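You operate a simulated robot arm through the tools that you are given. There is no shell and no other tool.

You run a simulated robot arm. Do the job below in one go: nothing can be reset, and whatever is moved stays where it is left.

TASK
Rinse the white and yellow brushes in the purple cup, hang them up and tip the water away.
Fine: the low table's DRY rack; water into the drain bowl; cup back in its holder; leave the other cups and the third brush.

The check looks at the end state, three seconds after you hand in, the way a careful person would. Anything else that was tipped, shoved, dropped, spilled or broken makes it a failure.

THE ROBOT
A 7-joint arm with a two-finger parallel gripper, fixed in place. Base frame: the origin is at the foot of the arm, x ahead of it, y to its left, z up. Readings come in m, degrees, newtons and seconds.
With the tool pointing down near the work surface it reaches from about 0.12 to 0.6 m from the base axis. Its first joint turns from -66.0 to 66.0 degrees. Payload 2.4 kg.
Tool frame: the origin (TCP) lies between the finger pads and is the grasp point; the fingertips stand 0.03 m ahead of it; z points along the fingers, y is the line along which they close. Largest opening 0.094 m; finger width 0.028, thickness 0.01; the body of the gripper, 0.05 by 0.096 m, starts 0.055 m behind the TCP.
Orientation is told as [roll, pitch, yaw] about the base's x, y, z axes, in that order, counted from this pose: with the fingers straight down and closing along the base's y, the tool's x points along the base's -x, its y along +y and its z along -z.

THE INTERFACE
- The arm moves only by the tool servo_tool. Its argument "commands" is a list of rows, each a list of 2 entries, a list of its own where there are three numbers: the shift along the tool's x, y, z in cm, then the turn, a rotation vector about the tool's x, y, z in rad. In form: [[[dx, dy, dz], [rx, ry, rz]], ...]. A call has 1 to 20 rows; each row shifts and turns the commanded pose from where the row before left it, along the tool's axes as they then stand. "hand" is the gripper command, from -1 (shut) to 1 (fully open), values between in proportion, set as the call begins (left out, the last holds). A row lasts 0.2 s, in which the tool goes at most 0.05 m and 8.6 degrees; a call with a longer step from one row to the next is refused whole, and so is a gripper value outside its range. A pose out of reach is approached as far as the arm can. The call stops where the force on the tool passes 70 N (or 10 N more than at its start, if that is more) or the arm is blocked; 0.2 s more then pass. The fingers move at their own pace (about 0.153 m/s each) and stop on an object; they squeeze with about 39 N. The grip force told is the motor's: it shows also when the fingers shut on nothing. Time passes only in rows, and 0.2 s behind the last, so rows that do not move let the fingers close. It gives the time, the measured TCP pose, the force on the tool (base axes), the opening and the grip force at its end, in the units of the frame above (readings bear some noise), with the torque about the TCP (base axes, N m) and any sound that the robot's microphone picked up.
- Cameras (640 x 400 px; columns grow to the right, rows downward): "scene" is fixed at [0.0432, 0.4623, 1.4445]; the picture's right is [-0.77, -0.64, 0.00], its down [-0.35, 0.42, -0.84] and it looks along [0.53, -0.65, -0.54] (base axes); focal length 339 px, centre (320, 200). "wrist" rides on the gripper at [0.076, 0.014, -0.102] in the tool frame; the picture's right is [-0.18, 0.98, 0.00], its down [-0.75, -0.14, -0.64] and it looks along [-0.63, -0.12, 0.77] (tool axes); focal length 243 px, centre (320, 200). There is no depth. A picture from a camera that has moved, and an enlarged one, comes with that camera's place and axes in the base frame and with its lens. The place of the scene camera against the robot may be out by one fixed shift of up to 0.012 m in any direction.
- snapshot(camera): a new picture of that camera. The clock stands still meanwhile.
- inspect(camera, box): a new picture of the part [left, top, right, bottom] of that camera's present view, enlarged. The clock stands still meanwhile.
- sign_off(): hands the job in; it is judged then, once.

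Places have to be worked out from the pictures, the camera data and where the tool is seen. Open the gripper and draw the arm clear of the work before you hand the job in, unless the task says otherwise.

The tools are called after "Emit:" by a JSON object that holds its "api" and its "payload". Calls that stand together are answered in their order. servo_tool: Moves the arm, as the interface text tells. Its arguments: {"type":"object","properties":{"commands":{"type":"array","items":{"type":"array"}},"hand":{"type":"number"}},"required":["commands"]} The other tools are called the same way: snapshot (camera) takes a picture; inspect (camera, box) takes an enlarged picture of a part of a camera's view; sign_off () hands the job in.

At the start:

```text
time_s: 0.0
ee_pos: [0.4573, 0.0469, 1.0821]
tcp_rot: [0.0, 0.0, -0.1]
ft_force: [-1.0, -0.8, -0.3]
moment: [-0.02, 0.0, 0.0]
width: 0.094
gripper_force: 0.1
```

scene: 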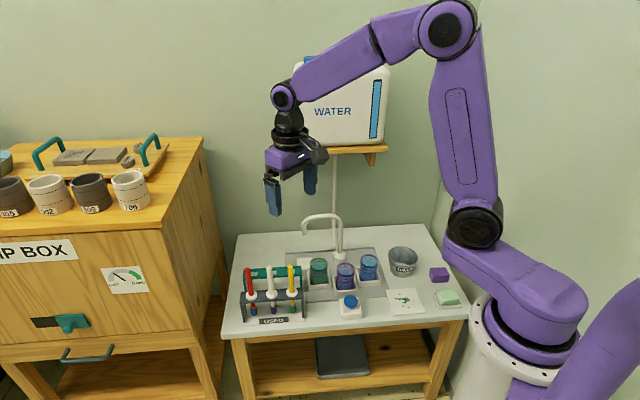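
wrist: 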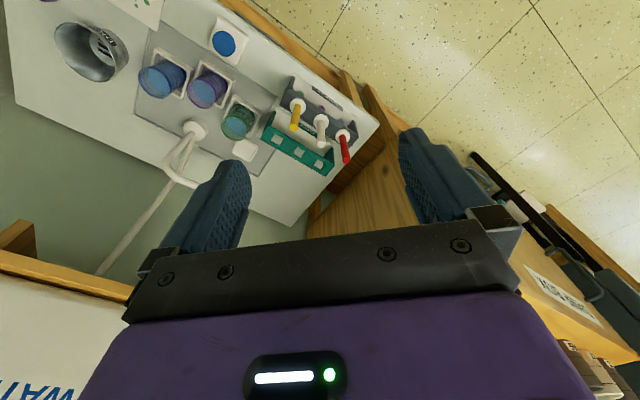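

I'll begin by looking closely at the table to find the brushes, cups, racks, drain bowl and button.

Emit:
{"api": "inspect", "payload": {"camera": "scene", "box": [220, 210, 480, 372]}}

Emit:
{"api": "inspect", "payload": {"camera": "wrist", "box": [0, 0, 400, 250]}}

Emit:
{"api": "inspect", "payload": {"camera": "scene", "box": [225, 250, 325, 330]}}

Emit:
{"api": "inspect", "payload": {"camera": "scene", "box": [300, 230, 460, 330]}}

```text
2.46 times, centred on (350, 291) of scene
camera zoom: at [0.0432, 0.4623, 1.4445], right [-0.77, -0.64, 0.0], down [-0.35, 0.42, -0.84], along [0.53, -0.65, -0.54], focal length 834 px, centre (246, -24)
```

zoom: 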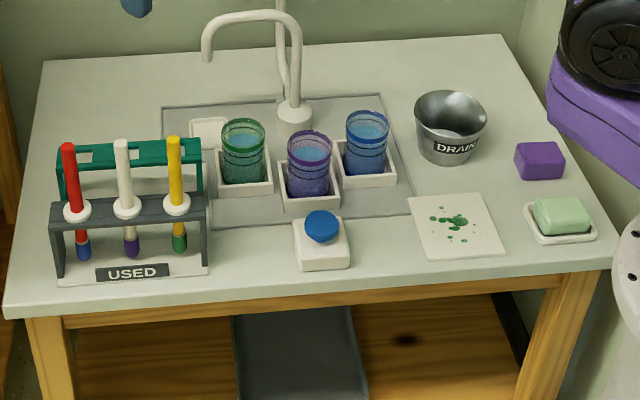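

```text
1.60 times, centred on (200, 125) of wrist
camera zoom: at [0.3816, 0.0611, 1.1845], right [0.18, 0.98, 0.0], down [0.75, -0.14, 0.64], along [0.63, -0.12, -0.77], focal length 388 px, centre (512, 320)
```

zoom: 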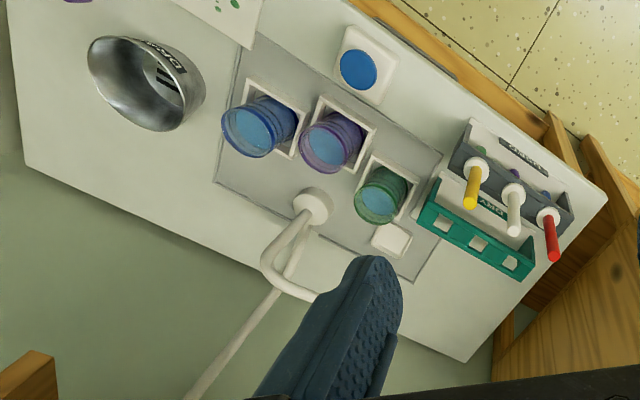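

```text
5.00 times, centred on (275, 290) of scene
camera zoom: at [0.0432, 0.4623, 1.4445], right [-0.77, -0.64, 0.0], down [-0.35, 0.42, -0.84], along [0.53, -0.65, -0.54], focal length 1694 px, centre (545, -250)
```

zoom: 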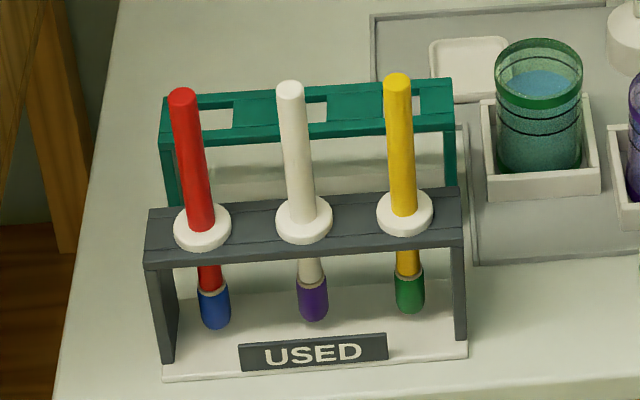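

```text
4.00 times, centred on (380, 280) of scene
camera zoom: at [0.0432, 0.4623, 1.4445], right [-0.77, -0.64, 0.0], down [-0.35, 0.42, -0.84], along [0.53, -0.65, -0.54], focal length 1355 px, centre (80, -120)
```

zoom: 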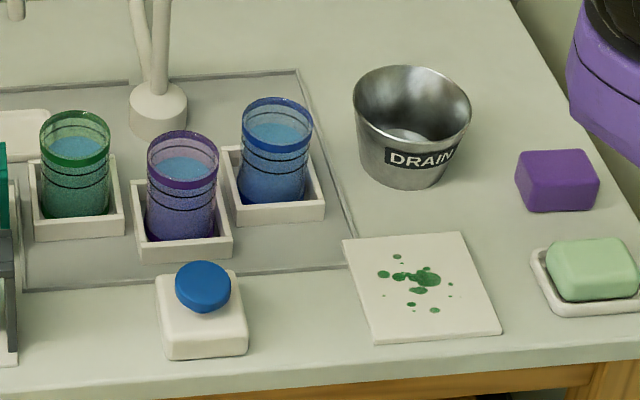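

The table sits at z≈0.57 and is turned about 45°. The brushes stand at roughly (0.541,-0.014), (0.582,0.027) and (0.622,0.067), and the purple cup is near (0.489,-0.209). I'll turn the tool to face the table and move in for a closer wrist view of the racks.

Emit:
{"api": "servo_tool", "payload": {"commands": [[[0, 0, 0], [0, 0, 0.131]], [[0, 0, 0], [0, 0, 0.131]], [[0, 0, 0], [0, 0, 0.131]], [[0, 0, 0], [0, 0, 0.131]], [[0, 0, 0], [0, 0, 0.131]], [[0, 0, 0], [0, 0, 0.129]], [[-2.25, 1, 3.25], [0, 0, 0]], [[-2.25, 1, 3.25], [0, 0, 0]], [[-2.25, 1, 3.25], [0, 0, 0]], [[-2.25, 1, 3.25], [0, 0, 0]]], "hand": 1}}

```text
time_s: 2.2
ee_pos: [0.5509, 0.0112, 0.9501]
tcp_rot: [0.0, 0.0, -45.0]
ft_force: [-0.2, -0.6, -0.1]
moment: [0.02, 0.03, 0.02]
width: 0.094
gripper_force: 0.1
```

The tool reached (0.551, 0.011, 0.950) with yaw -45. I'll take a wrist picture from here.

Emit:
{"api": "snapshot", "payload": {"camera": "wrist"}}

Emit:
{"api": "inspect", "payload": {"camera": "wrist", "box": [200, 0, 440, 150]}}

Emit:
{"api": "snapshot", "payload": {"camera": "scene"}}

```text
taken
camera wrist: at [0.5068, 0.0744, 1.0535], right [0.82, 0.57, 0.0], down [0.43, -0.63, 0.64], along [0.36, -0.53, -0.77], focal length 243 px, centre (320, 200)
```

wrist: 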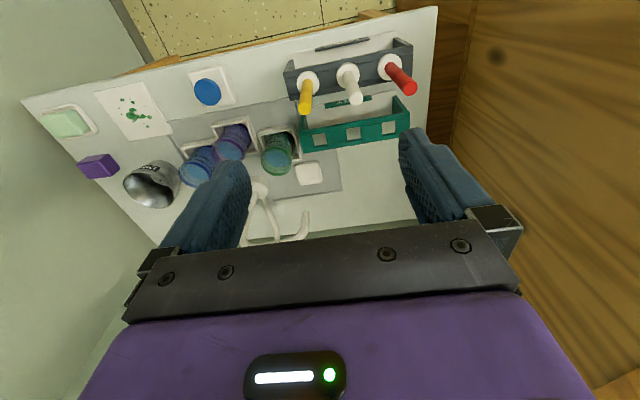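

```text
2.67 times, centred on (320, 75) of wrist
camera zoom: at [0.5068, 0.0744, 1.0535], right [0.82, 0.57, 0.0], down [0.43, -0.63, 0.64], along [0.36, -0.53, -0.77], focal length 647 px, centre (320, 533)
```

zoom: 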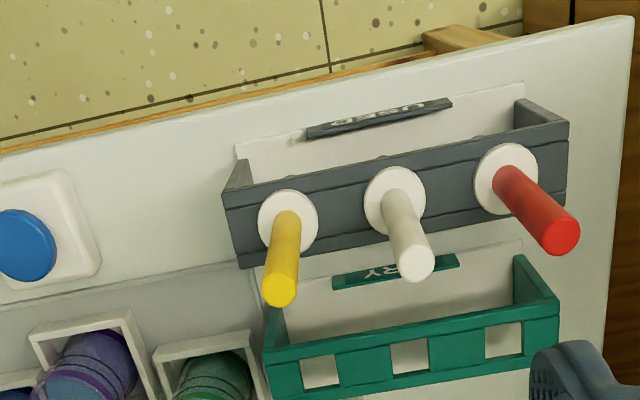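

```text
taken
```

scene: 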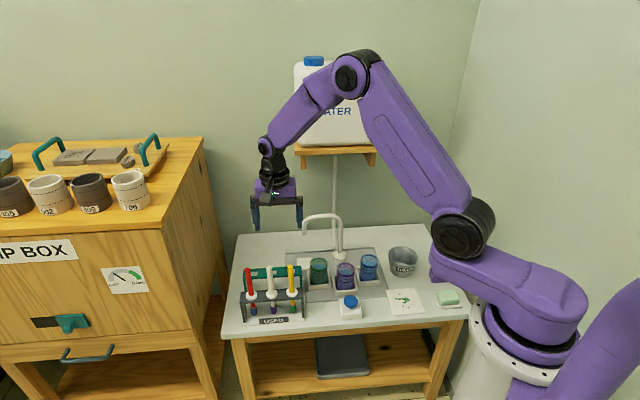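

Both racks are visible: the brush discs sit in USED at z≈0.683, and DRY stands behind it with square holes. I'll take high zooms from here, then move sideways to triangulate the DRY rack properly.

Emit:
{"api": "inspect", "payload": {"camera": "wrist", "box": [296, 88, 416, 163]}}

Emit:
{"api": "inspect", "payload": {"camera": "wrist", "box": [275, 25, 435, 125]}}

Emit:
{"api": "inspect", "payload": {"camera": "wrist", "box": [110, 60, 310, 185]}}

Emit:
{"api": "servo_tool", "payload": {"commands": [[[0, -3.5, 0], [0, 0, 0]], [[0, -3.5, 0], [0, 0, 0]], [[0, -3.5, 0], [0, 0, 0]], [[0, -3.5, 0], [0, 0, 0]], [[0, 0, 0], [0, 0, 0]]]}}

```text
5.33 times, centred on (356, 126) of wrist
camera zoom: at [0.5068, 0.0744, 1.0535], right [0.82, 0.57, 0.0], down [0.43, -0.63, 0.64], along [0.36, -0.53, -0.77], focal length 1294 px, centre (128, 597)
```

zoom: 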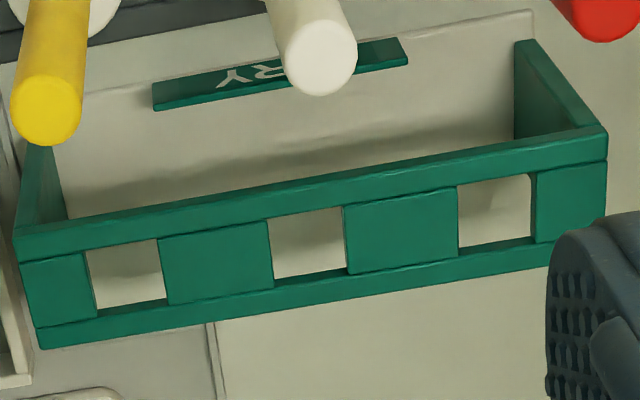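

```text
4.00 times, centred on (355, 75) of wrist
camera zoom: at [0.5068, 0.0744, 1.0535], right [0.82, 0.57, 0.0], down [0.43, -0.63, 0.64], along [0.36, -0.53, -0.77], focal length 970 px, centre (180, 700)
```

zoom: 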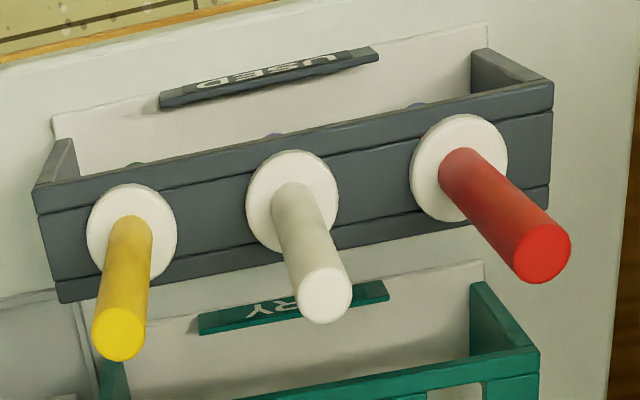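

```text
3.20 times, centred on (210, 122) of wrist
camera zoom: at [0.5068, 0.0744, 1.0535], right [0.82, 0.57, 0.0], down [0.43, -0.63, 0.64], along [0.36, -0.53, -0.77], focal length 776 px, centre (672, 448)
```

zoom: 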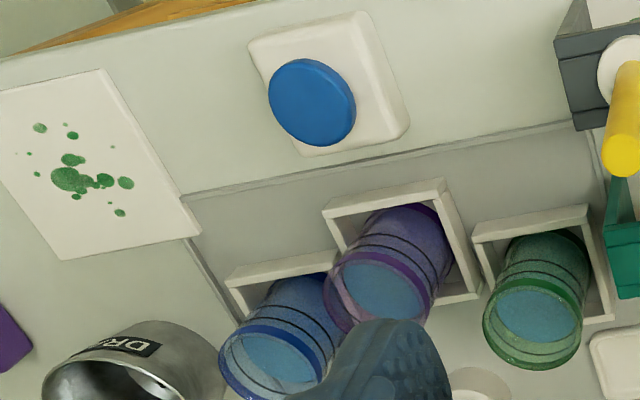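

```text
time_s: 3.4
ee_pos: [0.4491, -0.0875, 0.9497]
tcp_rot: [0.0, 0.0, -44.9]
ft_force: [0.6, -0.5, -0.3]
moment: [-0.01, -0.01, -0.03]
width: 0.0939
gripper_force: 0.0
```

The tool has moved about 14 cm along the table edge. I'll picture the same objects from here.

Emit:
{"api": "snapshot", "payload": {"camera": "wrist"}}

```text
taken
camera wrist: at [0.4058, -0.024, 1.0534], right [0.82, 0.57, 0.0], down [0.43, -0.63, 0.64], along [0.36, -0.53, -0.77], focal length 243 px, centre (320, 200)
```

wrist: 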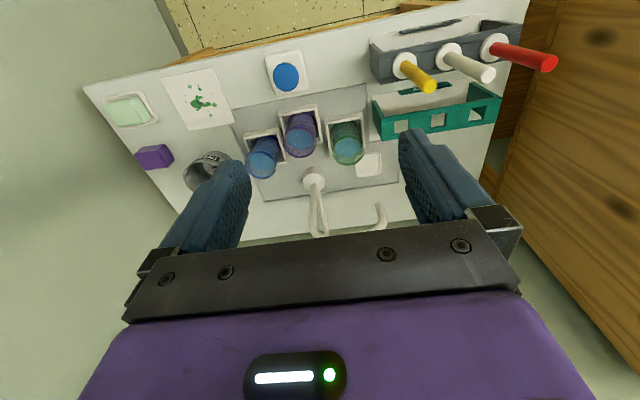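

The racks and cups are both in this view, so I'll zoom in on each.

Emit:
{"api": "inspect", "payload": {"camera": "wrist", "box": [366, 70, 510, 160]}}

Emit:
{"api": "inspect", "payload": {"camera": "wrist", "box": [360, 0, 560, 125]}}

Emit:
{"api": "inspect", "payload": {"camera": "wrist", "box": [225, 90, 401, 200]}}

Emit:
{"api": "inspect", "payload": {"camera": "wrist", "box": [80, 40, 336, 200]}}

```text
4.44 times, centred on (438, 115) of wrist
camera zoom: at [0.4058, -0.024, 1.0534], right [0.82, 0.57, 0.0], down [0.43, -0.63, 0.64], along [0.36, -0.53, -0.77], focal length 1078 px, centre (-204, 578)
```

zoom: 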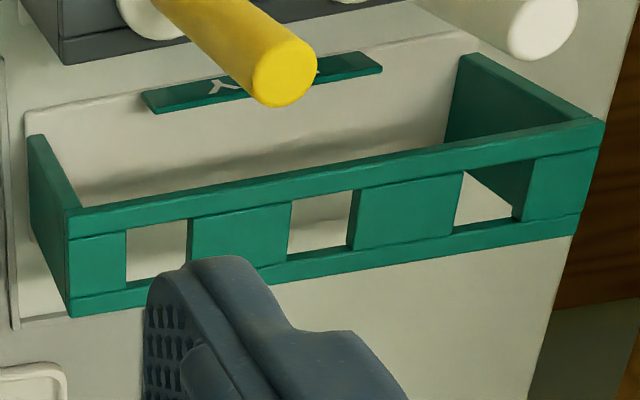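

```text
3.20 times, centred on (460, 62) of wrist
camera zoom: at [0.4058, -0.024, 1.0534], right [0.82, 0.57, 0.0], down [0.43, -0.63, 0.64], along [0.36, -0.53, -0.77], focal length 776 px, centre (-128, 640)
```

zoom: 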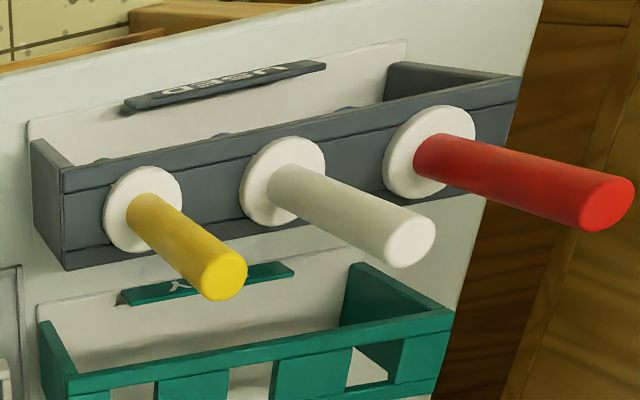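

```text
3.64 times, centred on (313, 145) of wrist
camera zoom: at [0.4058, -0.024, 1.0534], right [0.82, 0.57, 0.0], down [0.43, -0.63, 0.64], along [0.36, -0.53, -0.77], focal length 882 px, centre (346, 400)
```

zoom: 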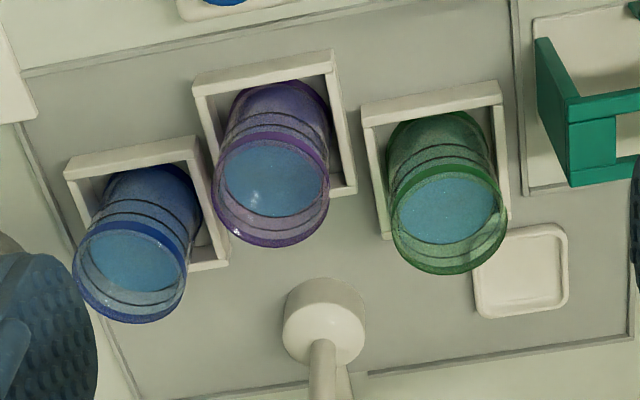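

```text
2.50 times, centred on (208, 120) of wrist
camera zoom: at [0.4058, -0.024, 1.0534], right [0.82, 0.57, 0.0], down [0.43, -0.63, 0.64], along [0.36, -0.53, -0.77], focal length 606 px, centre (600, 400)
```

zoom: 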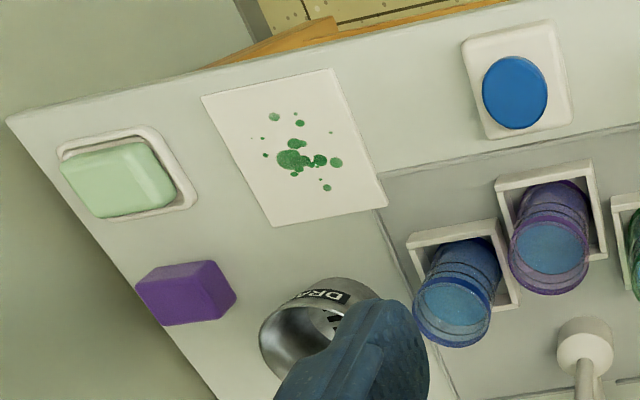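

Triangulating from the two views, the brushes are at a≈.375/.435 with b≈.400, disc tops at z≈.664 and handle tops at z≈.769. Here a and b are axes along and across the table. The DRY holes are at a≈.375/.434/.494, b≈.4955, z≈.658. I'll tilt the tool 20° outward and test in the air whether it reaches DRY.

Emit:
{"api": "servo_tool", "payload": {"commands": [[[0, 0, 0], [0, -0.1164, 0]], [[0, 0, 0], [0, -0.1164, 0]], [[0, 0, 0], [0, -0.1163, 0]], [[-0.6, 4.4, 0.8], [0, 0, 0]], [[-0.6, 4.4, 0.8], [0, 0, 0]], [[-2.4, 3.0, 2.5], [0, 0, 0]], [[-2.4, 3.0, 2.5], [0, 0, 0]], [[-2.4, 3.0, 2.5], [0, 0, 0]], [[0, 0, 0], [0, 0, 0]]]}}

```text
time_s: 5.4
ee_pos: [0.6554, -0.041, 0.8937]
tcp_rot: [0.0, -20.0, -45.0]
ft_force: [0.1, -0.3, 0.3]
moment: [0.0, -0.02, 0.0]
width: 0.094
gripper_force: 0.0
```

That pose was reached exactly (a≈.434, b≈.492, z=.894). I'll look at DRY from here.

Emit:
{"api": "snapshot", "payload": {"camera": "wrist"}}

Emit:
{"api": "inspect", "payload": {"camera": "wrist", "box": [200, 0, 440, 150]}}

```text
taken
camera wrist: at [0.5897, 0.0446, 0.964], right [0.82, 0.57, 0.06], down [0.25, -0.45, 0.86], along [0.52, -0.69, -0.51], focal length 243 px, centre (320, 200)
```

wrist: 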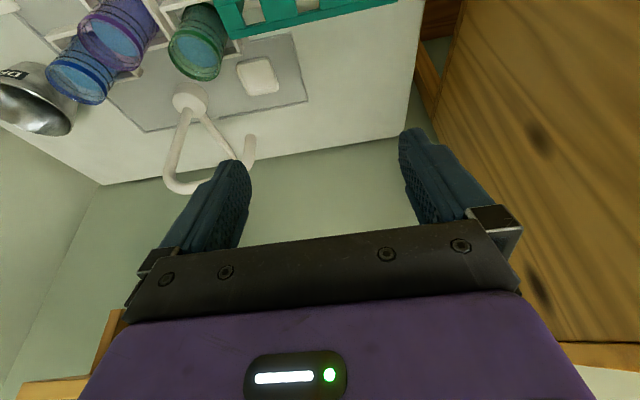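

```text
2.67 times, centred on (320, 75) of wrist
camera zoom: at [0.5897, 0.0446, 0.964], right [0.82, 0.57, 0.06], down [0.25, -0.45, 0.86], along [0.52, -0.69, -0.51], focal length 647 px, centre (320, 533)
```

zoom: 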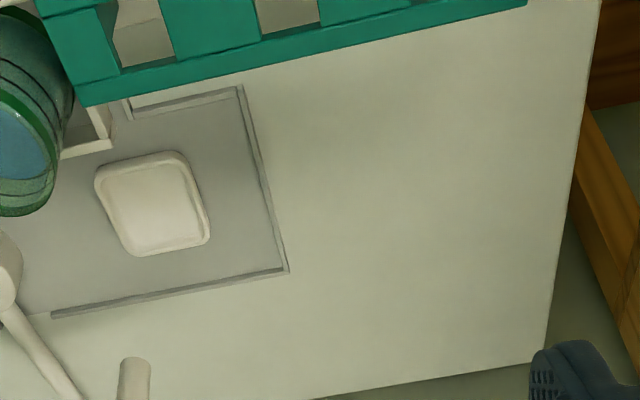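

Next I'll check that the tool can go low over DRY hole 2, to about z=.78 with nothing held, before I commit to this tilt.

Emit:
{"api": "servo_tool", "payload": {"commands": [[[0.9, 0, 2.7], [0, 0, 0]], [[0.9, 0, 2.7], [0, 0, 0]], [[0.9, 0, 2.7], [0, 0, 0]], [[0.9, 0, 2.7], [0, 0, 0]], [[0, 0, 0], [0, 0, 0]]]}}

```text
time_s: 6.6
ee_pos: [0.6565, -0.0422, 0.7792]
tcp_rot: [0.0, -20.0, -45.0]
ft_force: [0.0, -0.1, 0.8]
moment: [-0.01, 0.0, 0.01]
width: 0.094
gripper_force: 0.1
```

That height is reachable too. Now I'll rise and back over the white brush with the gripper half open, so the fingers clear its neighbours, and look before descending.

Emit:
{"api": "servo_tool", "payload": {"commands": [[[-1.14, 0, -3.13], [0, 0, 0]], [[-1.14, 0, -3.13], [0, 0, 0]], [[-1.14, 0, -3.13], [0, 0, 0]], [[2.95, 0.03, -1.07], [0, 0, 0]], [[2.95, 0.03, -1.07], [0, 0, 0]], [[2.95, 0.03, -1.07], [0, 0, 0]], [[0, 0, 0], [0, 0, 0]]], "hand": 0}}

Emit:
{"api": "snapshot", "payload": {"camera": "wrist"}}

Emit:
{"api": "inspect", "payload": {"camera": "scene", "box": [200, 160, 360, 330]}}

```text
time_s: 8.2
ee_pos: [0.5913, 0.0241, 0.8814]
tcp_rot: [0.0, -20.0, -45.0]
ft_force: [-0.3, 0.3, 1.3]
moment: [-0.01, 0.01, -0.04]
width: 0.0469
gripper_force: 0.1
```

```text
taken
camera wrist: at [0.5256, 0.1104, 0.9523], right [0.82, 0.57, 0.06], down [0.25, -0.45, 0.86], along [0.52, -0.69, -0.5], focal length 243 px, centre (320, 200)
```

wrist: 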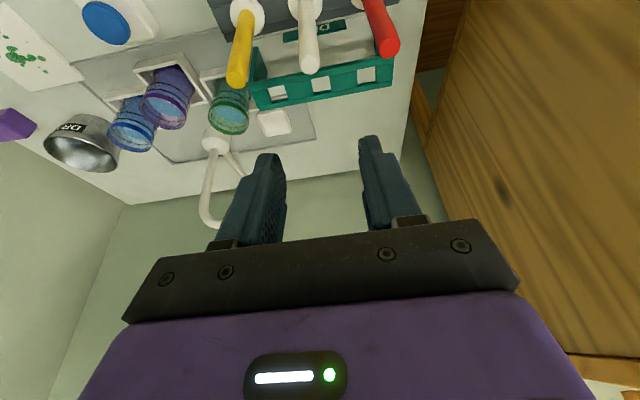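

```text
2.35 times, centred on (280, 245) of scene
camera zoom: at [0.0431, 0.4623, 1.4445], right [-0.77, -0.64, 0.0], down [-0.35, 0.42, -0.84], along [0.53, -0.65, -0.54], focal length 797 px, centre (414, 94)
```

zoom: 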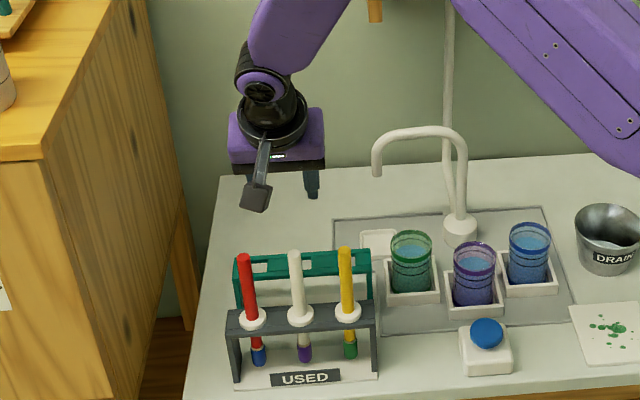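

The tool is centred over the white brush: handle top at a≈.434, b≈.399, TCP at a=.4357, b=.400. I'll descend straight down to z≈.742.

Emit:
{"api": "servo_tool", "payload": {"commands": [[[1.2, -0.03, 3.3], [0, 0, 0]], [[1.2, -0.03, 3.3], [0, 0, 0]], [[1.2, 0, 3.3], [0, 0, 0]], [[1.2, 0, 3.3], [0, 0, 0]], [[0, 0, 0], [0, 0, 0]]]}}

Emit:
{"api": "snapshot", "payload": {"camera": "wrist"}}

```text
time_s: 9.4
ee_pos: [0.5898, 0.0252, 0.7399]
tcp_rot: [0.0, -20.0, -44.9]
ft_force: [-0.4, 0.1, -0.2]
moment: [-0.02, 0.0, 0.01]
width: 0.047
gripper_force: 0.1
```

```text
taken
camera wrist: at [0.524, 0.1108, 0.811], right [0.82, 0.57, 0.06], down [0.25, -0.45, 0.86], along [0.52, -0.69, -0.5], focal length 243 px, centre (320, 200)
```

wrist: 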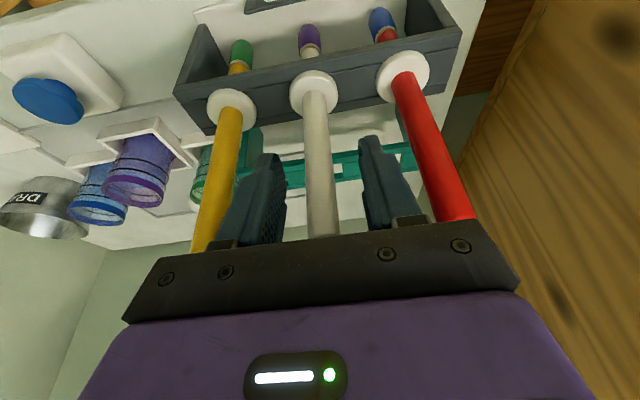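

The white handle is centred between the fingers, so I'll close the gripper.

Emit:
{"api": "servo_tool", "payload": {"commands": [[[0, 0, 0], [0, 0, 0]], [[0, 0, 0], [0, 0, 0]], [[0, 0, 0], [0, 0, 0]], [[0, 0, 0], [0, 0, 0]]], "hand": -1}}

Emit:
{"api": "snapshot", "payload": {"camera": "wrist"}}

```text
time_s: 10.4
ee_pos: [0.5895, 0.0251, 0.7415]
tcp_rot: [0.0, -20.0, -45.0]
ft_force: [1.2, 0.4, 0.0]
moment: [0.03, 0.01, -0.01]
width: 0.0188
gripper_force: 39.1
```

```text
taken
camera wrist: at [0.524, 0.1107, 0.8113], right [0.82, 0.57, 0.06], down [0.25, -0.45, 0.86], along [0.52, -0.69, -0.5], focal length 243 px, centre (320, 200)
```

wrist: 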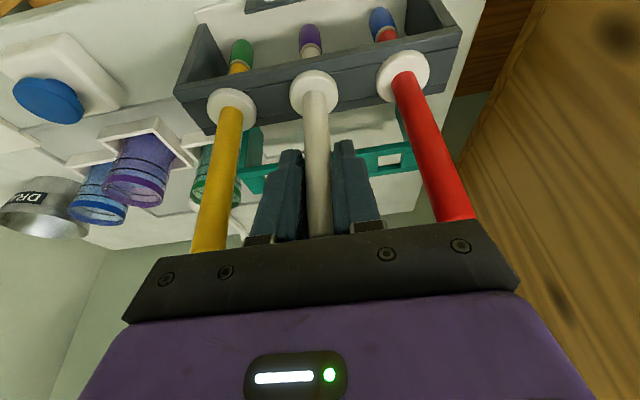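

It is gripped at 18.8 mm width with 39 N. I'll lift slowly a few cm and check that it holds.

Emit:
{"api": "servo_tool", "payload": {"commands": [[[-0.51, 0, -1.41], [0, 0, 0]], [[-0.68, 0, -1.88], [0, 0, 0]], [[-1.03, 0, -2.82], [0, 0, 0]], [[-1.03, 0, -2.82], [0, 0, 0]], [[-1.03, 0, -2.82], [0, 0, 0]], [[-1.03, 0, -2.82], [0, 0, 0]], [[0, 0, 0], [0, 0, 0]]]}}

Emit:
{"api": "snapshot", "payload": {"camera": "wrist"}}

Emit:
{"api": "inspect", "payload": {"camera": "scene", "box": [200, 160, 360, 330]}}

```text
time_s: 12.0
ee_pos: [0.5895, 0.0254, 0.896]
tcp_rot: [0.0, -20.0, -44.8]
ft_force: [-0.9, 0.4, -0.9]
moment: [0.01, 0.0, -0.01]
width: 0.0188
gripper_force: 39.3
```

```text
taken
camera wrist: at [0.5238, 0.1108, 0.9668], right [0.82, 0.57, 0.06], down [0.25, -0.44, 0.86], along [0.52, -0.69, -0.5], focal length 243 px, centre (320, 200)
```

wrist: 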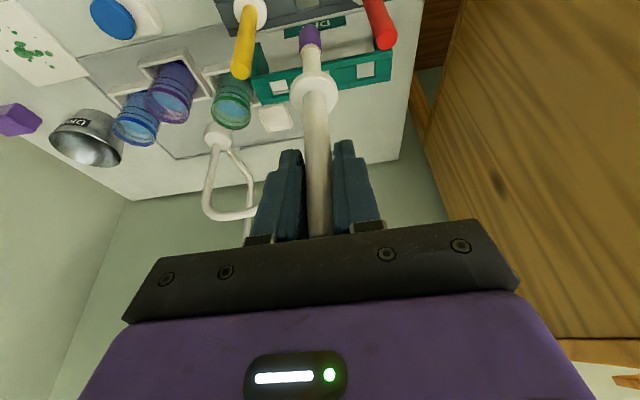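

```text
2.35 times, centred on (280, 245) of scene
camera zoom: at [0.0432, 0.4623, 1.4445], right [-0.77, -0.64, 0.0], down [-0.35, 0.42, -0.84], along [0.53, -0.65, -0.54], focal length 797 px, centre (414, 94)
```

zoom: 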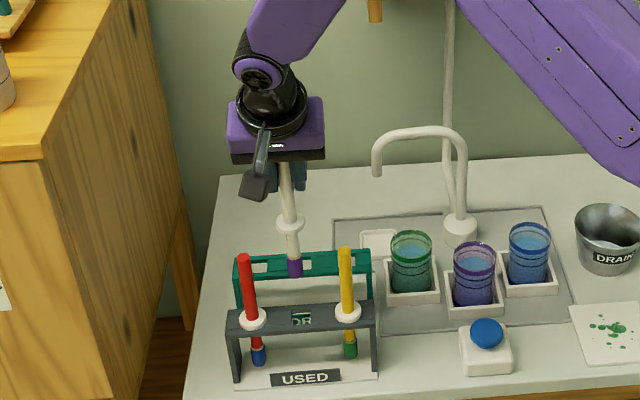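

The brush came out cleanly and hangs vertical, its tip about 163 mm below the TCP. I'll zoom on the cups from here to refine the purple cup's position.

Emit:
{"api": "inspect", "payload": {"camera": "wrist", "box": [100, 45, 260, 145]}}

Emit:
{"api": "inspect", "payload": {"camera": "scene", "box": [295, 240, 435, 328]}}

```text
4.00 times, centred on (180, 95) of wrist
camera zoom: at [0.5238, 0.1108, 0.9668], right [0.82, 0.57, 0.06], down [0.25, -0.44, 0.86], along [0.52, -0.69, -0.5], focal length 970 px, centre (880, 620)
```

zoom: 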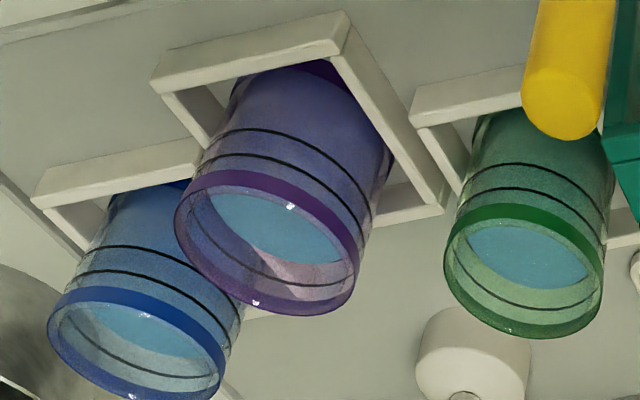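

```text
4.55 times, centred on (365, 284) of scene
camera zoom: at [0.0432, 0.4623, 1.4445], right [-0.77, -0.64, 0.0], down [-0.35, 0.42, -0.84], along [0.53, -0.65, -0.54], focal length 1540 px, centre (116, -182)
```

zoom: 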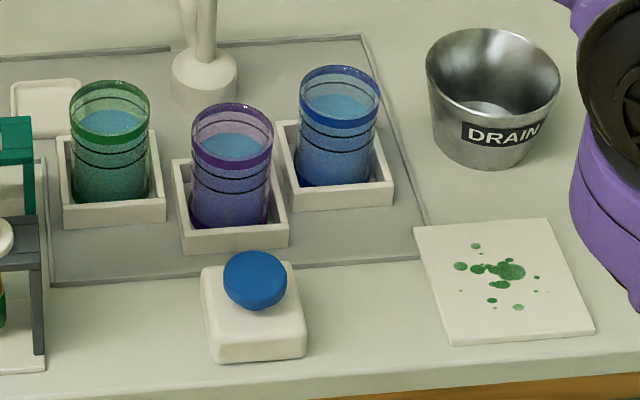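

The purple cup's rim centre is at a≈.196, b≈.4985, z≈.6455, with water about 1 cm below the rim. I'll raise the brush clear of the yellow handle and carry it over the cup.

Emit:
{"api": "servo_tool", "payload": {"commands": [[[-1.11, 0, -3.05], [0, 0, 0]], [[-1.11, 0, -3.05], [0, 0, 0]], [[-1.57, -3.98, 0.57], [0, 0, 0]], [[-1.57, -3.98, 0.57], [0, 0, 0]], [[-1.57, -3.98, 0.57], [0, 0, 0]], [[-1.57, -3.98, 0.57], [0, 0, 0]], [[-1.57, -3.98, 0.57], [0, 0, 0]], [[-1.57, -3.98, 0.57], [0, 0, 0]], [[0, 0, 0], [0, 0, 0]]]}}

Emit:
{"api": "snapshot", "payload": {"camera": "wrist"}}

Emit:
{"api": "inspect", "payload": {"camera": "scene", "box": [260, 190, 436, 300]}}

```text
time_s: 14.0
ee_pos: [0.4914, -0.2145, 0.9601]
tcp_rot: [0.0, -20.0, -45.0]
ft_force: [-0.9, -1.0, -0.5]
moment: [0.0, 0.0, -0.01]
width: 0.0188
gripper_force: 38.7
```

```text
taken
camera wrist: at [0.4263, -0.1299, 1.0305], right [0.82, 0.57, 0.06], down [0.25, -0.45, 0.86], along [0.52, -0.69, -0.5], focal length 243 px, centre (320, 200)
```

wrist: 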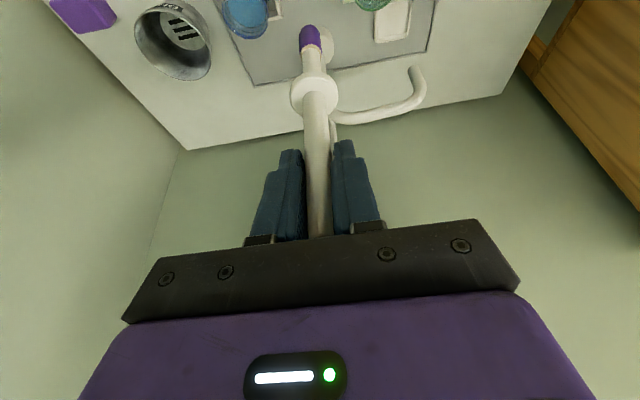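

```text
3.64 times, centred on (348, 245) of scene
camera zoom: at [0.0432, 0.4622, 1.4445], right [-0.77, -0.64, 0.0], down [-0.35, 0.42, -0.84], along [0.53, -0.65, -0.54], focal length 1232 px, centre (218, 36)
```

zoom: 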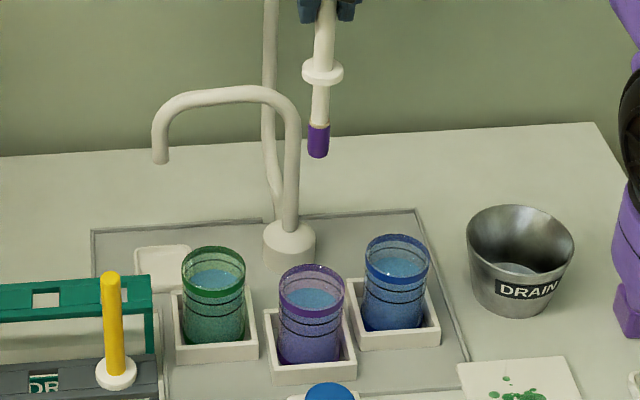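

The TCP is at a=.1956, b=.4996. I'll lower the brush until its tip is about 2 cm above the purple rim, then check alignment.

Emit:
{"api": "servo_tool", "payload": {"commands": [[[1.12, 0, 3.07], [0, 0, 0]], [[1.12, 0, 3.07], [0, 0, 0]], [[1.12, 0, 3.07], [0, 0, 0]], [[1.12, 0, 3.07], [0, 0, 0]], [[0, 0, 0], [0, 0, 0]]]}}

Emit:
{"api": "snapshot", "payload": {"camera": "wrist"}}

Emit:
{"api": "inspect", "payload": {"camera": "scene", "box": [280, 220, 424, 310]}}

Emit:
{"api": "inspect", "payload": {"camera": "wrist", "box": [220, 0, 380, 100]}}

```text
time_s: 15.2
ee_pos: [0.4928, -0.2135, 0.8293]
tcp_rot: [0.0, -20.0, -45.0]
ft_force: [1.0, -0.5, -0.3]
moment: [0.01, -0.01, -0.01]
width: 0.0189
gripper_force: 39.1
```

```text
taken
camera wrist: at [0.4273, -0.1288, 0.9009], right [0.82, 0.57, 0.06], down [0.25, -0.44, 0.86], along [0.52, -0.69, -0.5], focal length 243 px, centre (320, 200)
```

wrist: 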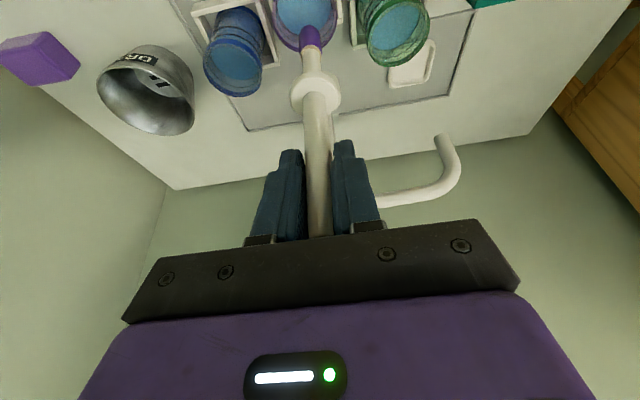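

```text
4.44 times, centred on (352, 265) of scene
camera zoom: at [0.0432, 0.4623, 1.4445], right [-0.77, -0.64, 0.0], down [-0.35, 0.42, -0.84], along [0.53, -0.65, -0.54], focal length 1506 px, centre (178, -89)
```

zoom: 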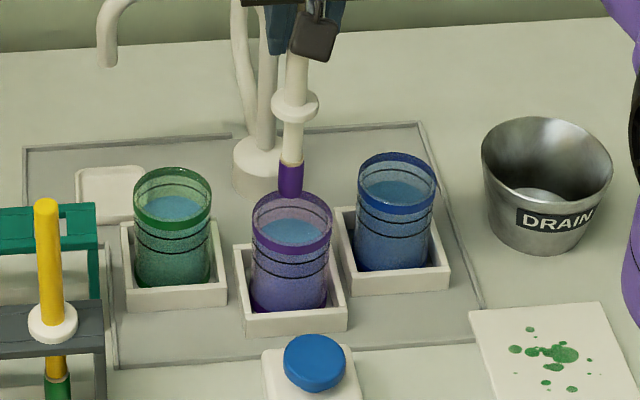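

```text
4.00 times, centred on (300, 50) of wrist
camera zoom: at [0.4273, -0.1288, 0.9009], right [0.82, 0.57, 0.06], down [0.25, -0.44, 0.86], along [0.52, -0.69, -0.5], focal length 970 px, centre (400, 800)
```

zoom: 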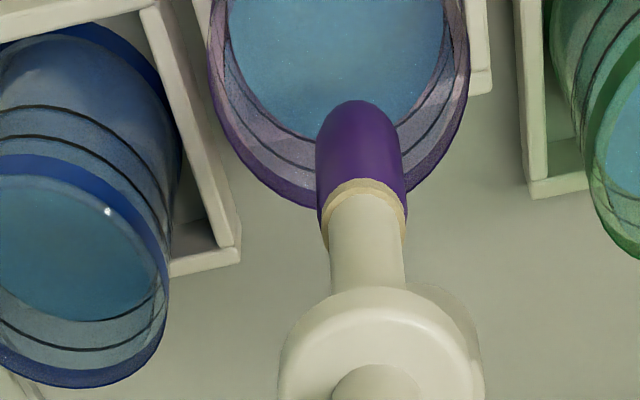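

The tip lines up with the purple cup centre to within about 2 mm. I'll dip it to about 1.5–2 cm above the cup bottom and watch the force.

Emit:
{"api": "servo_tool", "payload": {"commands": [[[0.61, -0.05, 1.67], [0, 0, 0]], [[0.61, -0.05, 1.67], [0, 0, 0]], [[0.61, 0, 1.67], [0, 0, 0]], [[0.61, 0, 1.67], [0, 0, 0]], [[0, 0, 0], [0, 0, 0]]]}}

Emit:
{"api": "inspect", "payload": {"camera": "scene", "box": [300, 230, 428, 310]}}

Emit:
{"api": "snapshot", "payload": {"camera": "wrist"}}

```text
time_s: 16.4
ee_pos: [0.4922, -0.2153, 0.759]
tcp_rot: [0.1, -19.9, -45.0]
ft_force: [-0.3, 0.2, -0.2]
moment: [-0.02, 0.0, -0.03]
width: 0.0187
gripper_force: 39.0
```

```text
5.00 times, centred on (364, 270) of scene
camera zoom: at [0.0432, 0.4623, 1.4445], right [-0.77, -0.64, 0.0], down [-0.35, 0.42, -0.84], along [0.53, -0.65, -0.54], focal length 1694 px, centre (100, -150)
```

zoom: 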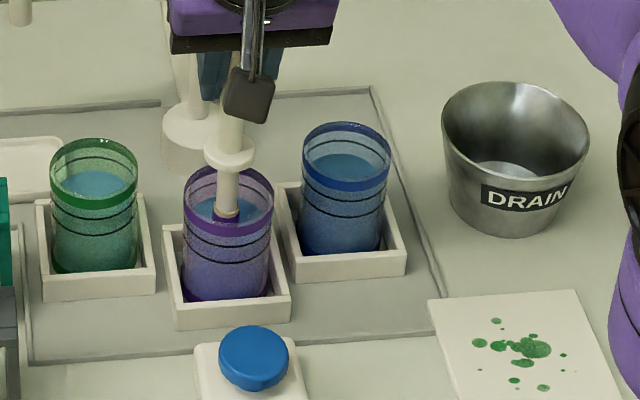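

```text
taken
camera wrist: at [0.4266, -0.1302, 0.8293], right [0.82, 0.57, 0.06], down [0.25, -0.45, 0.86], along [0.52, -0.69, -0.5], focal length 243 px, centre (320, 200)
```

wrist: 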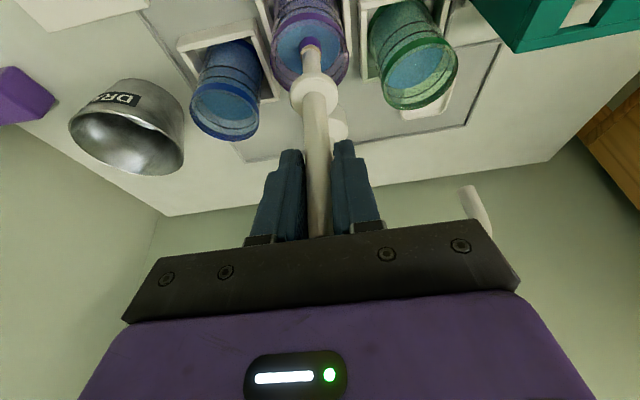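

The bristles are in the water right up to the collar. I'll go 8 mm deeper and swirl with an 8 mm radius, which stays well inside the cup walls.

Emit:
{"api": "servo_tool", "payload": {"commands": [[[0.274, 0, 0.752], [0, 0, 0]], [[0, 0.8, 0], [0, 0, 0]], [[-0.536, -0.23, 0.195], [0, 0, 0]], [[-0.216, -0.57, 0.079], [0, 0, 0]], [[0.216, -0.57, -0.079], [0, 0, 0]], [[0.536, -0.23, -0.195], [0, 0, 0]], [[0.536, 0.23, -0.195], [0, 0, 0]], [[0.216, 0.57, -0.079], [0, 0, 0]], [[-0.216, 0.57, 0.079], [0, 0, 0]], [[-0.536, 0.23, 0.195], [0, 0, 0]], [[-0.536, -0.23, 0.195], [0, 0, 0]], [[-0.216, -0.57, 0.079], [0, 0, 0]], [[0.216, -0.57, -0.079], [0, 0, 0]], [[0.536, -0.23, -0.195], [0, 0, 0]], [[0.536, 0.23, -0.195], [0, 0, 0]], [[0.216, 0.57, -0.079], [0, 0, 0]], [[-0.216, 0.57, 0.079], [0, 0, 0]], [[-0.536, 0.23, 0.195], [0, 0, 0]], [[0, -0.8, 0], [0, 0, 0]], [[0, 0, 0], [0, 0, 0]]]}}

Emit:
{"api": "inspect", "payload": {"camera": "scene", "box": [300, 230, 428, 310]}}

```text
time_s: 20.6
ee_pos: [0.4913, -0.2157, 0.7501]
tcp_rot: [0.0, -20.0, -45.0]
ft_force: [-0.5, -0.4, 0.0]
moment: [0.02, 0.0, -0.02]
width: 0.0187
gripper_force: 38.9
```

```text
5.00 times, centred on (364, 270) of scene
camera zoom: at [0.0432, 0.4623, 1.4445], right [-0.77, -0.64, 0.0], down [-0.35, 0.42, -0.84], along [0.53, -0.65, -0.54], focal length 1694 px, centre (100, -150)
```

zoom: 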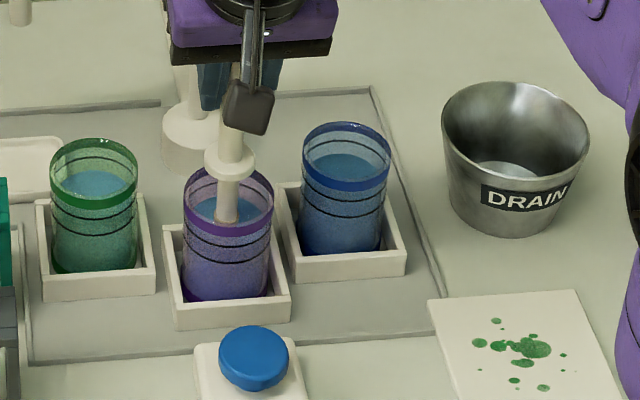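

There was no contact force. I'll lift the tip just above the rim and see whether the purple has washed off.

Emit:
{"api": "servo_tool", "payload": {"commands": [[[-0.68, 0, -1.88], [0, 0, 0]], [[-0.68, 0, -1.88], [0, 0, 0]], [[-0.68, 0, -1.88], [0, 0, 0]], [[-0.68, 0, -1.88], [0, 0, 0]], [[0, 0, 0], [0, 0, 0]], [[0, 0, 0], [0, 0, 0]], [[0, 0, 0], [0, 0, 0]]]}}

Emit:
{"api": "inspect", "payload": {"camera": "scene", "box": [300, 220, 428, 300]}}

Emit:
{"api": "inspect", "payload": {"camera": "wrist", "box": [220, 0, 380, 100]}}

```text
time_s: 22.2
ee_pos: [0.4909, -0.2147, 0.8303]
tcp_rot: [0.1, -20.0, -45.0]
ft_force: [0.5, -0.1, -0.3]
moment: [0.02, -0.01, 0.0]
width: 0.019
gripper_force: 38.3
```

```text
5.00 times, centred on (364, 260) of scene
camera zoom: at [0.0432, 0.4623, 1.4445], right [-0.77, -0.64, 0.0], down [-0.35, 0.42, -0.84], along [0.53, -0.65, -0.54], focal length 1694 px, centre (100, -100)
```

zoom: 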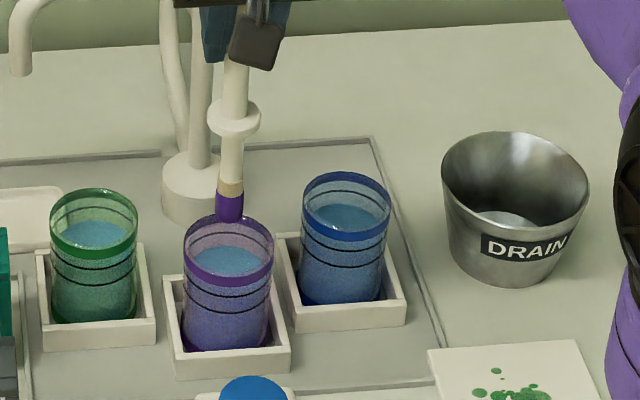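

```text
4.00 times, centred on (300, 50) of wrist
camera zoom: at [0.4262, -0.1296, 0.9004], right [0.82, 0.57, 0.06], down [0.25, -0.45, 0.86], along [0.52, -0.69, -0.5], focal length 970 px, centre (400, 800)
```

zoom: 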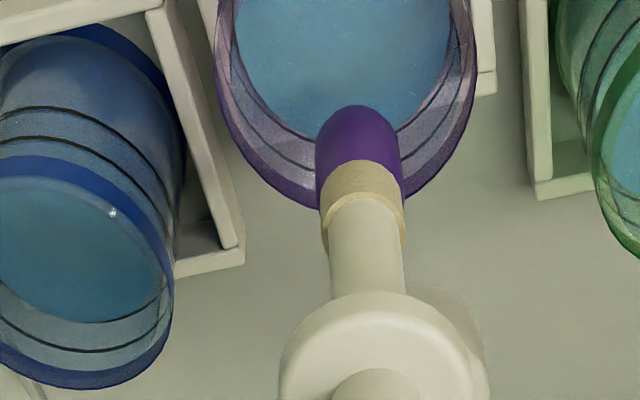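

Part of the purple is gone, with the beige area grown longer, but some remains. I'll dip again and swirl for longer.

Emit:
{"api": "servo_tool", "payload": {"commands": [[[0.68, 0, 1.88], [0, 0, 0]], [[0.68, 0, 1.88], [0, 0, 0]], [[0.68, 0, 1.88], [0, 0, 0]], [[0.7, 0, 1.93], [0, 0, 0]], [[0, 0.9, 0], [0, 0, 0]], [[-0.6, -0.26, 0.22], [0, 0, 0]], [[-0.25, -0.64, 0.09], [0, 0, 0]], [[0.25, -0.64, -0.09], [0, 0, 0]], [[0.6, -0.26, -0.22], [0, 0, 0]], [[0.6, 0.26, -0.22], [0, 0, 0]], [[0.25, 0.64, -0.09], [0, 0, 0]], [[-0.25, 0.64, 0.09], [0, 0, 0]], [[-0.6, 0.26, 0.22], [0, 0, 0]], [[-0.6, -0.26, 0.22], [0, 0, 0]], [[-0.25, -0.64, 0.09], [0, 0, 0]], [[0.25, -0.64, -0.09], [0, 0, 0]], [[0.6, -0.26, -0.22], [0, 0, 0]], [[0.6, 0.26, -0.22], [0, 0, 0]], [[0.25, 0.64, -0.09], [0, 0, 0]], [[-0.25, 0.64, 0.09], [0, 0, 0]]]}}

Emit:
{"api": "servo_tool", "payload": {"commands": [[[-0.6, 0.26, 0.22], [0, 0, 0]], [[-0.6, -0.26, 0.22], [0, 0, 0]], [[-0.25, -0.64, 0.09], [0, 0, 0]], [[0.25, -0.64, -0.09], [0, 0, 0]], [[0.6, -0.26, -0.22], [0, 0, 0]], [[0.6, 0.26, -0.22], [0, 0, 0]], [[0.25, 0.64, -0.09], [0, 0, 0]], [[-0.25, 0.64, 0.09], [0, 0, 0]], [[-0.6, 0.26, 0.22], [0, 0, 0]], [[-0.6, -0.26, 0.22], [0, 0, 0]], [[-0.25, -0.64, 0.09], [0, 0, 0]], [[0.25, -0.64, -0.09], [0, 0, 0]], [[0.6, -0.26, -0.22], [0, 0, 0]], [[0.6, 0.26, -0.22], [0, 0, 0]], [[0.25, 0.64, -0.09], [0, 0, 0]], [[-0.25, 0.64, 0.09], [0, 0, 0]], [[-0.6, 0.26, 0.22], [0, 0, 0]], [[0, -0.9, 0], [0, 0, 0]], [[0, 0, 0], [0, 0, 0]]]}}

Emit:
{"api": "servo_tool", "payload": {"commands": [[[-0.68, 0, -1.88], [0, 0, 0]], [[-0.68, 0, -1.88], [0, 0, 0]], [[-0.68, 0, -1.88], [0, 0, 0]], [[-0.7, 0, -1.93], [0, 0, 0]], [[0, 0, 0], [0, 0, 0]], [[0, 0, 0], [0, 0, 0]]]}}

Emit:
{"api": "inspect", "payload": {"camera": "scene", "box": [300, 220, 428, 300]}}

Emit:
{"api": "inspect", "payload": {"camera": "wrist", "box": [220, 0, 380, 100]}}

```text
time_s: 26.4
ee_pos: [0.4911, -0.2059, 0.7496]
tcp_rot: [0.0, -20.1, -45.0]
ft_force: [-0.7, 0.2, -0.4]
moment: [0.02, 0.0, 0.02]
width: 0.0186
gripper_force: 39.0
```

```text
time_s: 30.4
ee_pos: [0.4916, -0.2157, 0.7515]
tcp_rot: [0.0, -20.0, -45.0]
ft_force: [0.9, -0.4, -0.7]
moment: [0.01, 0.02, 0.0]
width: 0.0184
gripper_force: 39.3
```

```text
time_s: 31.8
ee_pos: [0.4912, -0.2158, 0.8302]
tcp_rot: [-0.1, -20.0, -45.0]
ft_force: [-0.2, -0.2, -0.1]
moment: [0.01, -0.01, 0.02]
width: 0.0185
gripper_force: 38.8
```

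```text
5.00 times, centred on (364, 260) of scene
camera zoom: at [0.0432, 0.4623, 1.4445], right [-0.77, -0.64, 0.0], down [-0.35, 0.42, -0.84], along [0.53, -0.65, -0.54], focal length 1694 px, centre (100, -100)
```

zoom: 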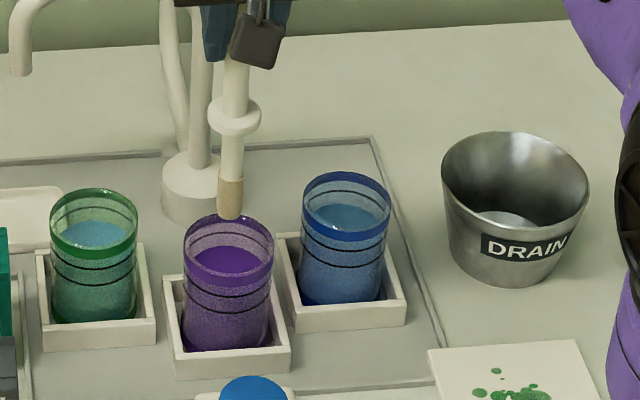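

```text
4.00 times, centred on (300, 50) of wrist
camera zoom: at [0.426, -0.1299, 0.9012], right [0.82, 0.57, 0.06], down [0.25, -0.45, 0.86], along [0.52, -0.69, -0.5], focal length 970 px, centre (400, 800)
```

zoom: 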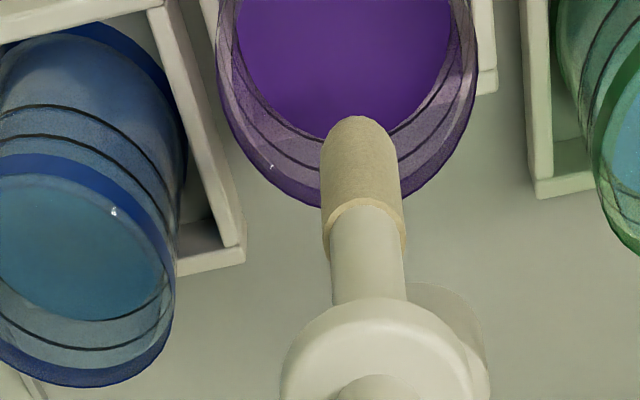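

The white brush is clean and the purple cup's water has turned purple. I'll let it drip over the cup for a moment, then carry it above DRY hole 2 and look.

Emit:
{"api": "servo_tool", "payload": {"commands": [[[0, 0, 0], [0, 0, 0]], [[0, 0, 0], [0, 0, 0]], [[0, 0, 0], [0, 0, 0]], [[0, 0, 0], [0, 0, 0]], [[0, 0, 0], [0, 0, 0]], [[0, 0, 0], [0, 0, 0]], [[0, 0, 0], [0, 0, 0]], [[-0.684, 0, -1.88], [0, 0, 0]], [[-0.684, 0, -1.88], [0, 0, 0]], [[0.056, 3.993, -0.02], [0, 0, 0]], [[0.056, 3.993, -0.02], [0, 0, 0]], [[0.056, 3.993, -0.02], [0, 0, 0]], [[0.056, 3.993, -0.02], [0, 0, 0]], [[0.056, 3.993, -0.02], [0, 0, 0]], [[0.056, 3.993, -0.02], [0, 0, 0]], [[0, 0, 0], [0, 0, 0]]]}}

Emit:
{"api": "snapshot", "payload": {"camera": "wrist"}}

Emit:
{"api": "inspect", "payload": {"camera": "wrist", "box": [220, 0, 380, 100]}}

Emit:
{"api": "inspect", "payload": {"camera": "scene", "box": [220, 210, 380, 330]}}

```text
time_s: 35.2
ee_pos: [0.6591, -0.0431, 0.8715]
tcp_rot: [0.0, -20.0, -45.0]
ft_force: [0.3, 0.0, 0.0]
moment: [0.02, -0.04, -0.01]
width: 0.0184
gripper_force: 39.2
```

```text
taken
camera wrist: at [0.5951, 0.0422, 0.9416], right [0.82, 0.57, 0.06], down [0.25, -0.45, 0.86], along [0.52, -0.69, -0.5], focal length 243 px, centre (320, 200)
```

wrist: 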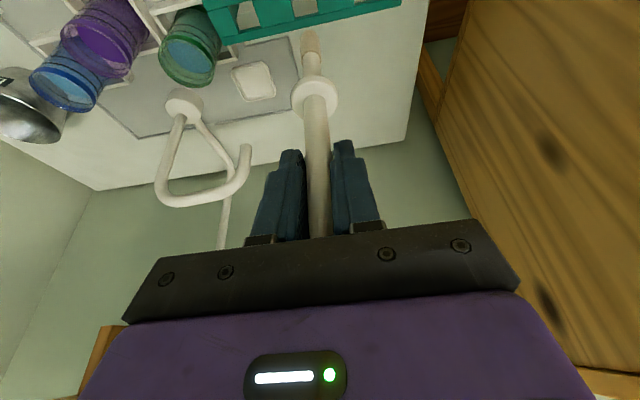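

```text
4.00 times, centred on (300, 50) of wrist
camera zoom: at [0.5951, 0.0422, 0.9416], right [0.82, 0.57, 0.06], down [0.25, -0.45, 0.86], along [0.52, -0.69, -0.5], focal length 970 px, centre (400, 800)
```

zoom: 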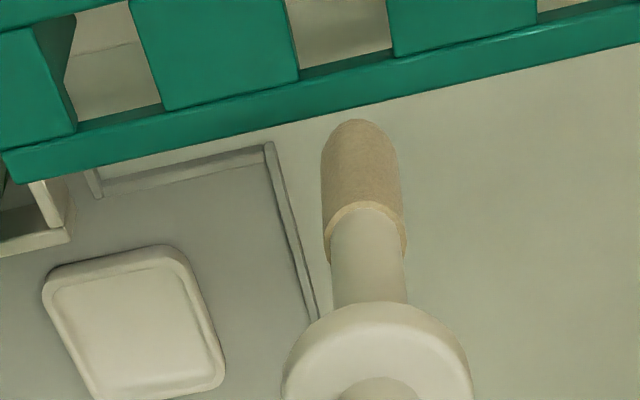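

```text
3.33 times, centred on (300, 270) of scene
camera zoom: at [0.0432, 0.4623, 1.4445], right [-0.77, -0.64, 0.0], down [-0.35, 0.42, -0.84], along [0.53, -0.65, -0.54], focal length 1129 px, centre (387, -33)
```

zoom: 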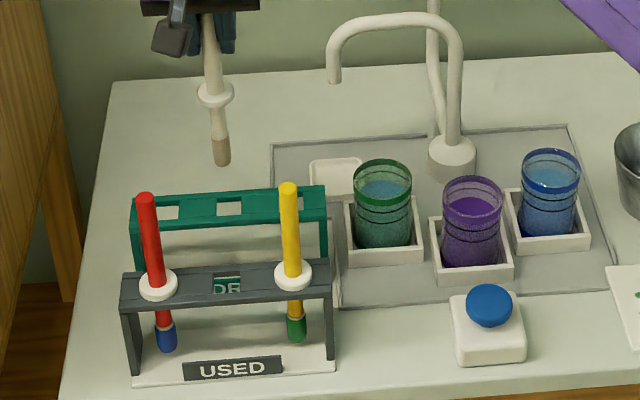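

Hole 2 projects where expected (a≈.4355, b≈.495). I'll correct by about 2 mm and lower until the tip is just above the rack top.

Emit:
{"api": "servo_tool", "payload": {"commands": [[[0.815, -0.105, 1.875], [0, 0, 0]], [[0.815, -0.105, 1.875], [0, 0, 0]], [[0, 0, 0], [0, 0, 0]], [[0, 0, 0], [0, 0, 0]]]}}

Emit:
{"api": "inspect", "payload": {"camera": "wrist", "box": [220, 0, 380, 100]}}

Emit:
{"api": "inspect", "payload": {"camera": "scene", "box": [230, 230, 330, 310]}}

```text
time_s: 36.2
ee_pos: [0.6554, -0.0419, 0.829]
tcp_rot: [0.1, -20.1, -45.1]
ft_force: [-0.8, 0.2, -0.6]
moment: [0.03, 0.02, 0.01]
width: 0.0187
gripper_force: 39.0
```

```text
4.00 times, centred on (300, 50) of wrist
camera zoom: at [0.5907, 0.0438, 0.9002], right [0.82, 0.57, 0.06], down [0.25, -0.45, 0.86], along [0.52, -0.69, -0.5], focal length 970 px, centre (400, 800)
```

zoom: 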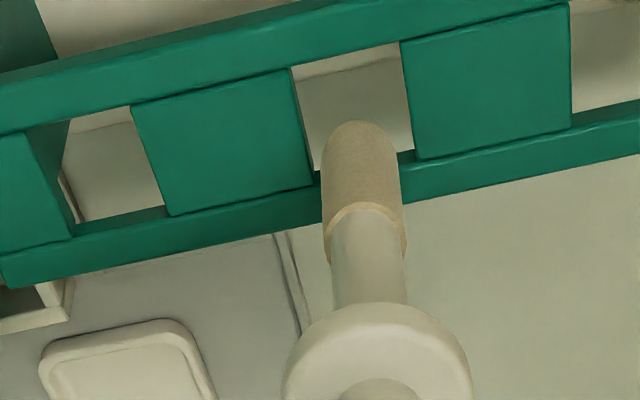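

```text
5.00 times, centred on (280, 270) of scene
camera zoom: at [0.0432, 0.4623, 1.4445], right [-0.77, -0.64, 0.0], down [-0.35, 0.42, -0.84], along [0.53, -0.65, -0.54], focal length 1694 px, centre (520, -150)
```

zoom: 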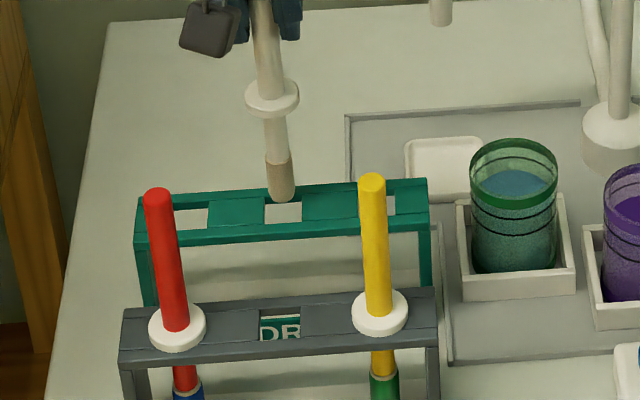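

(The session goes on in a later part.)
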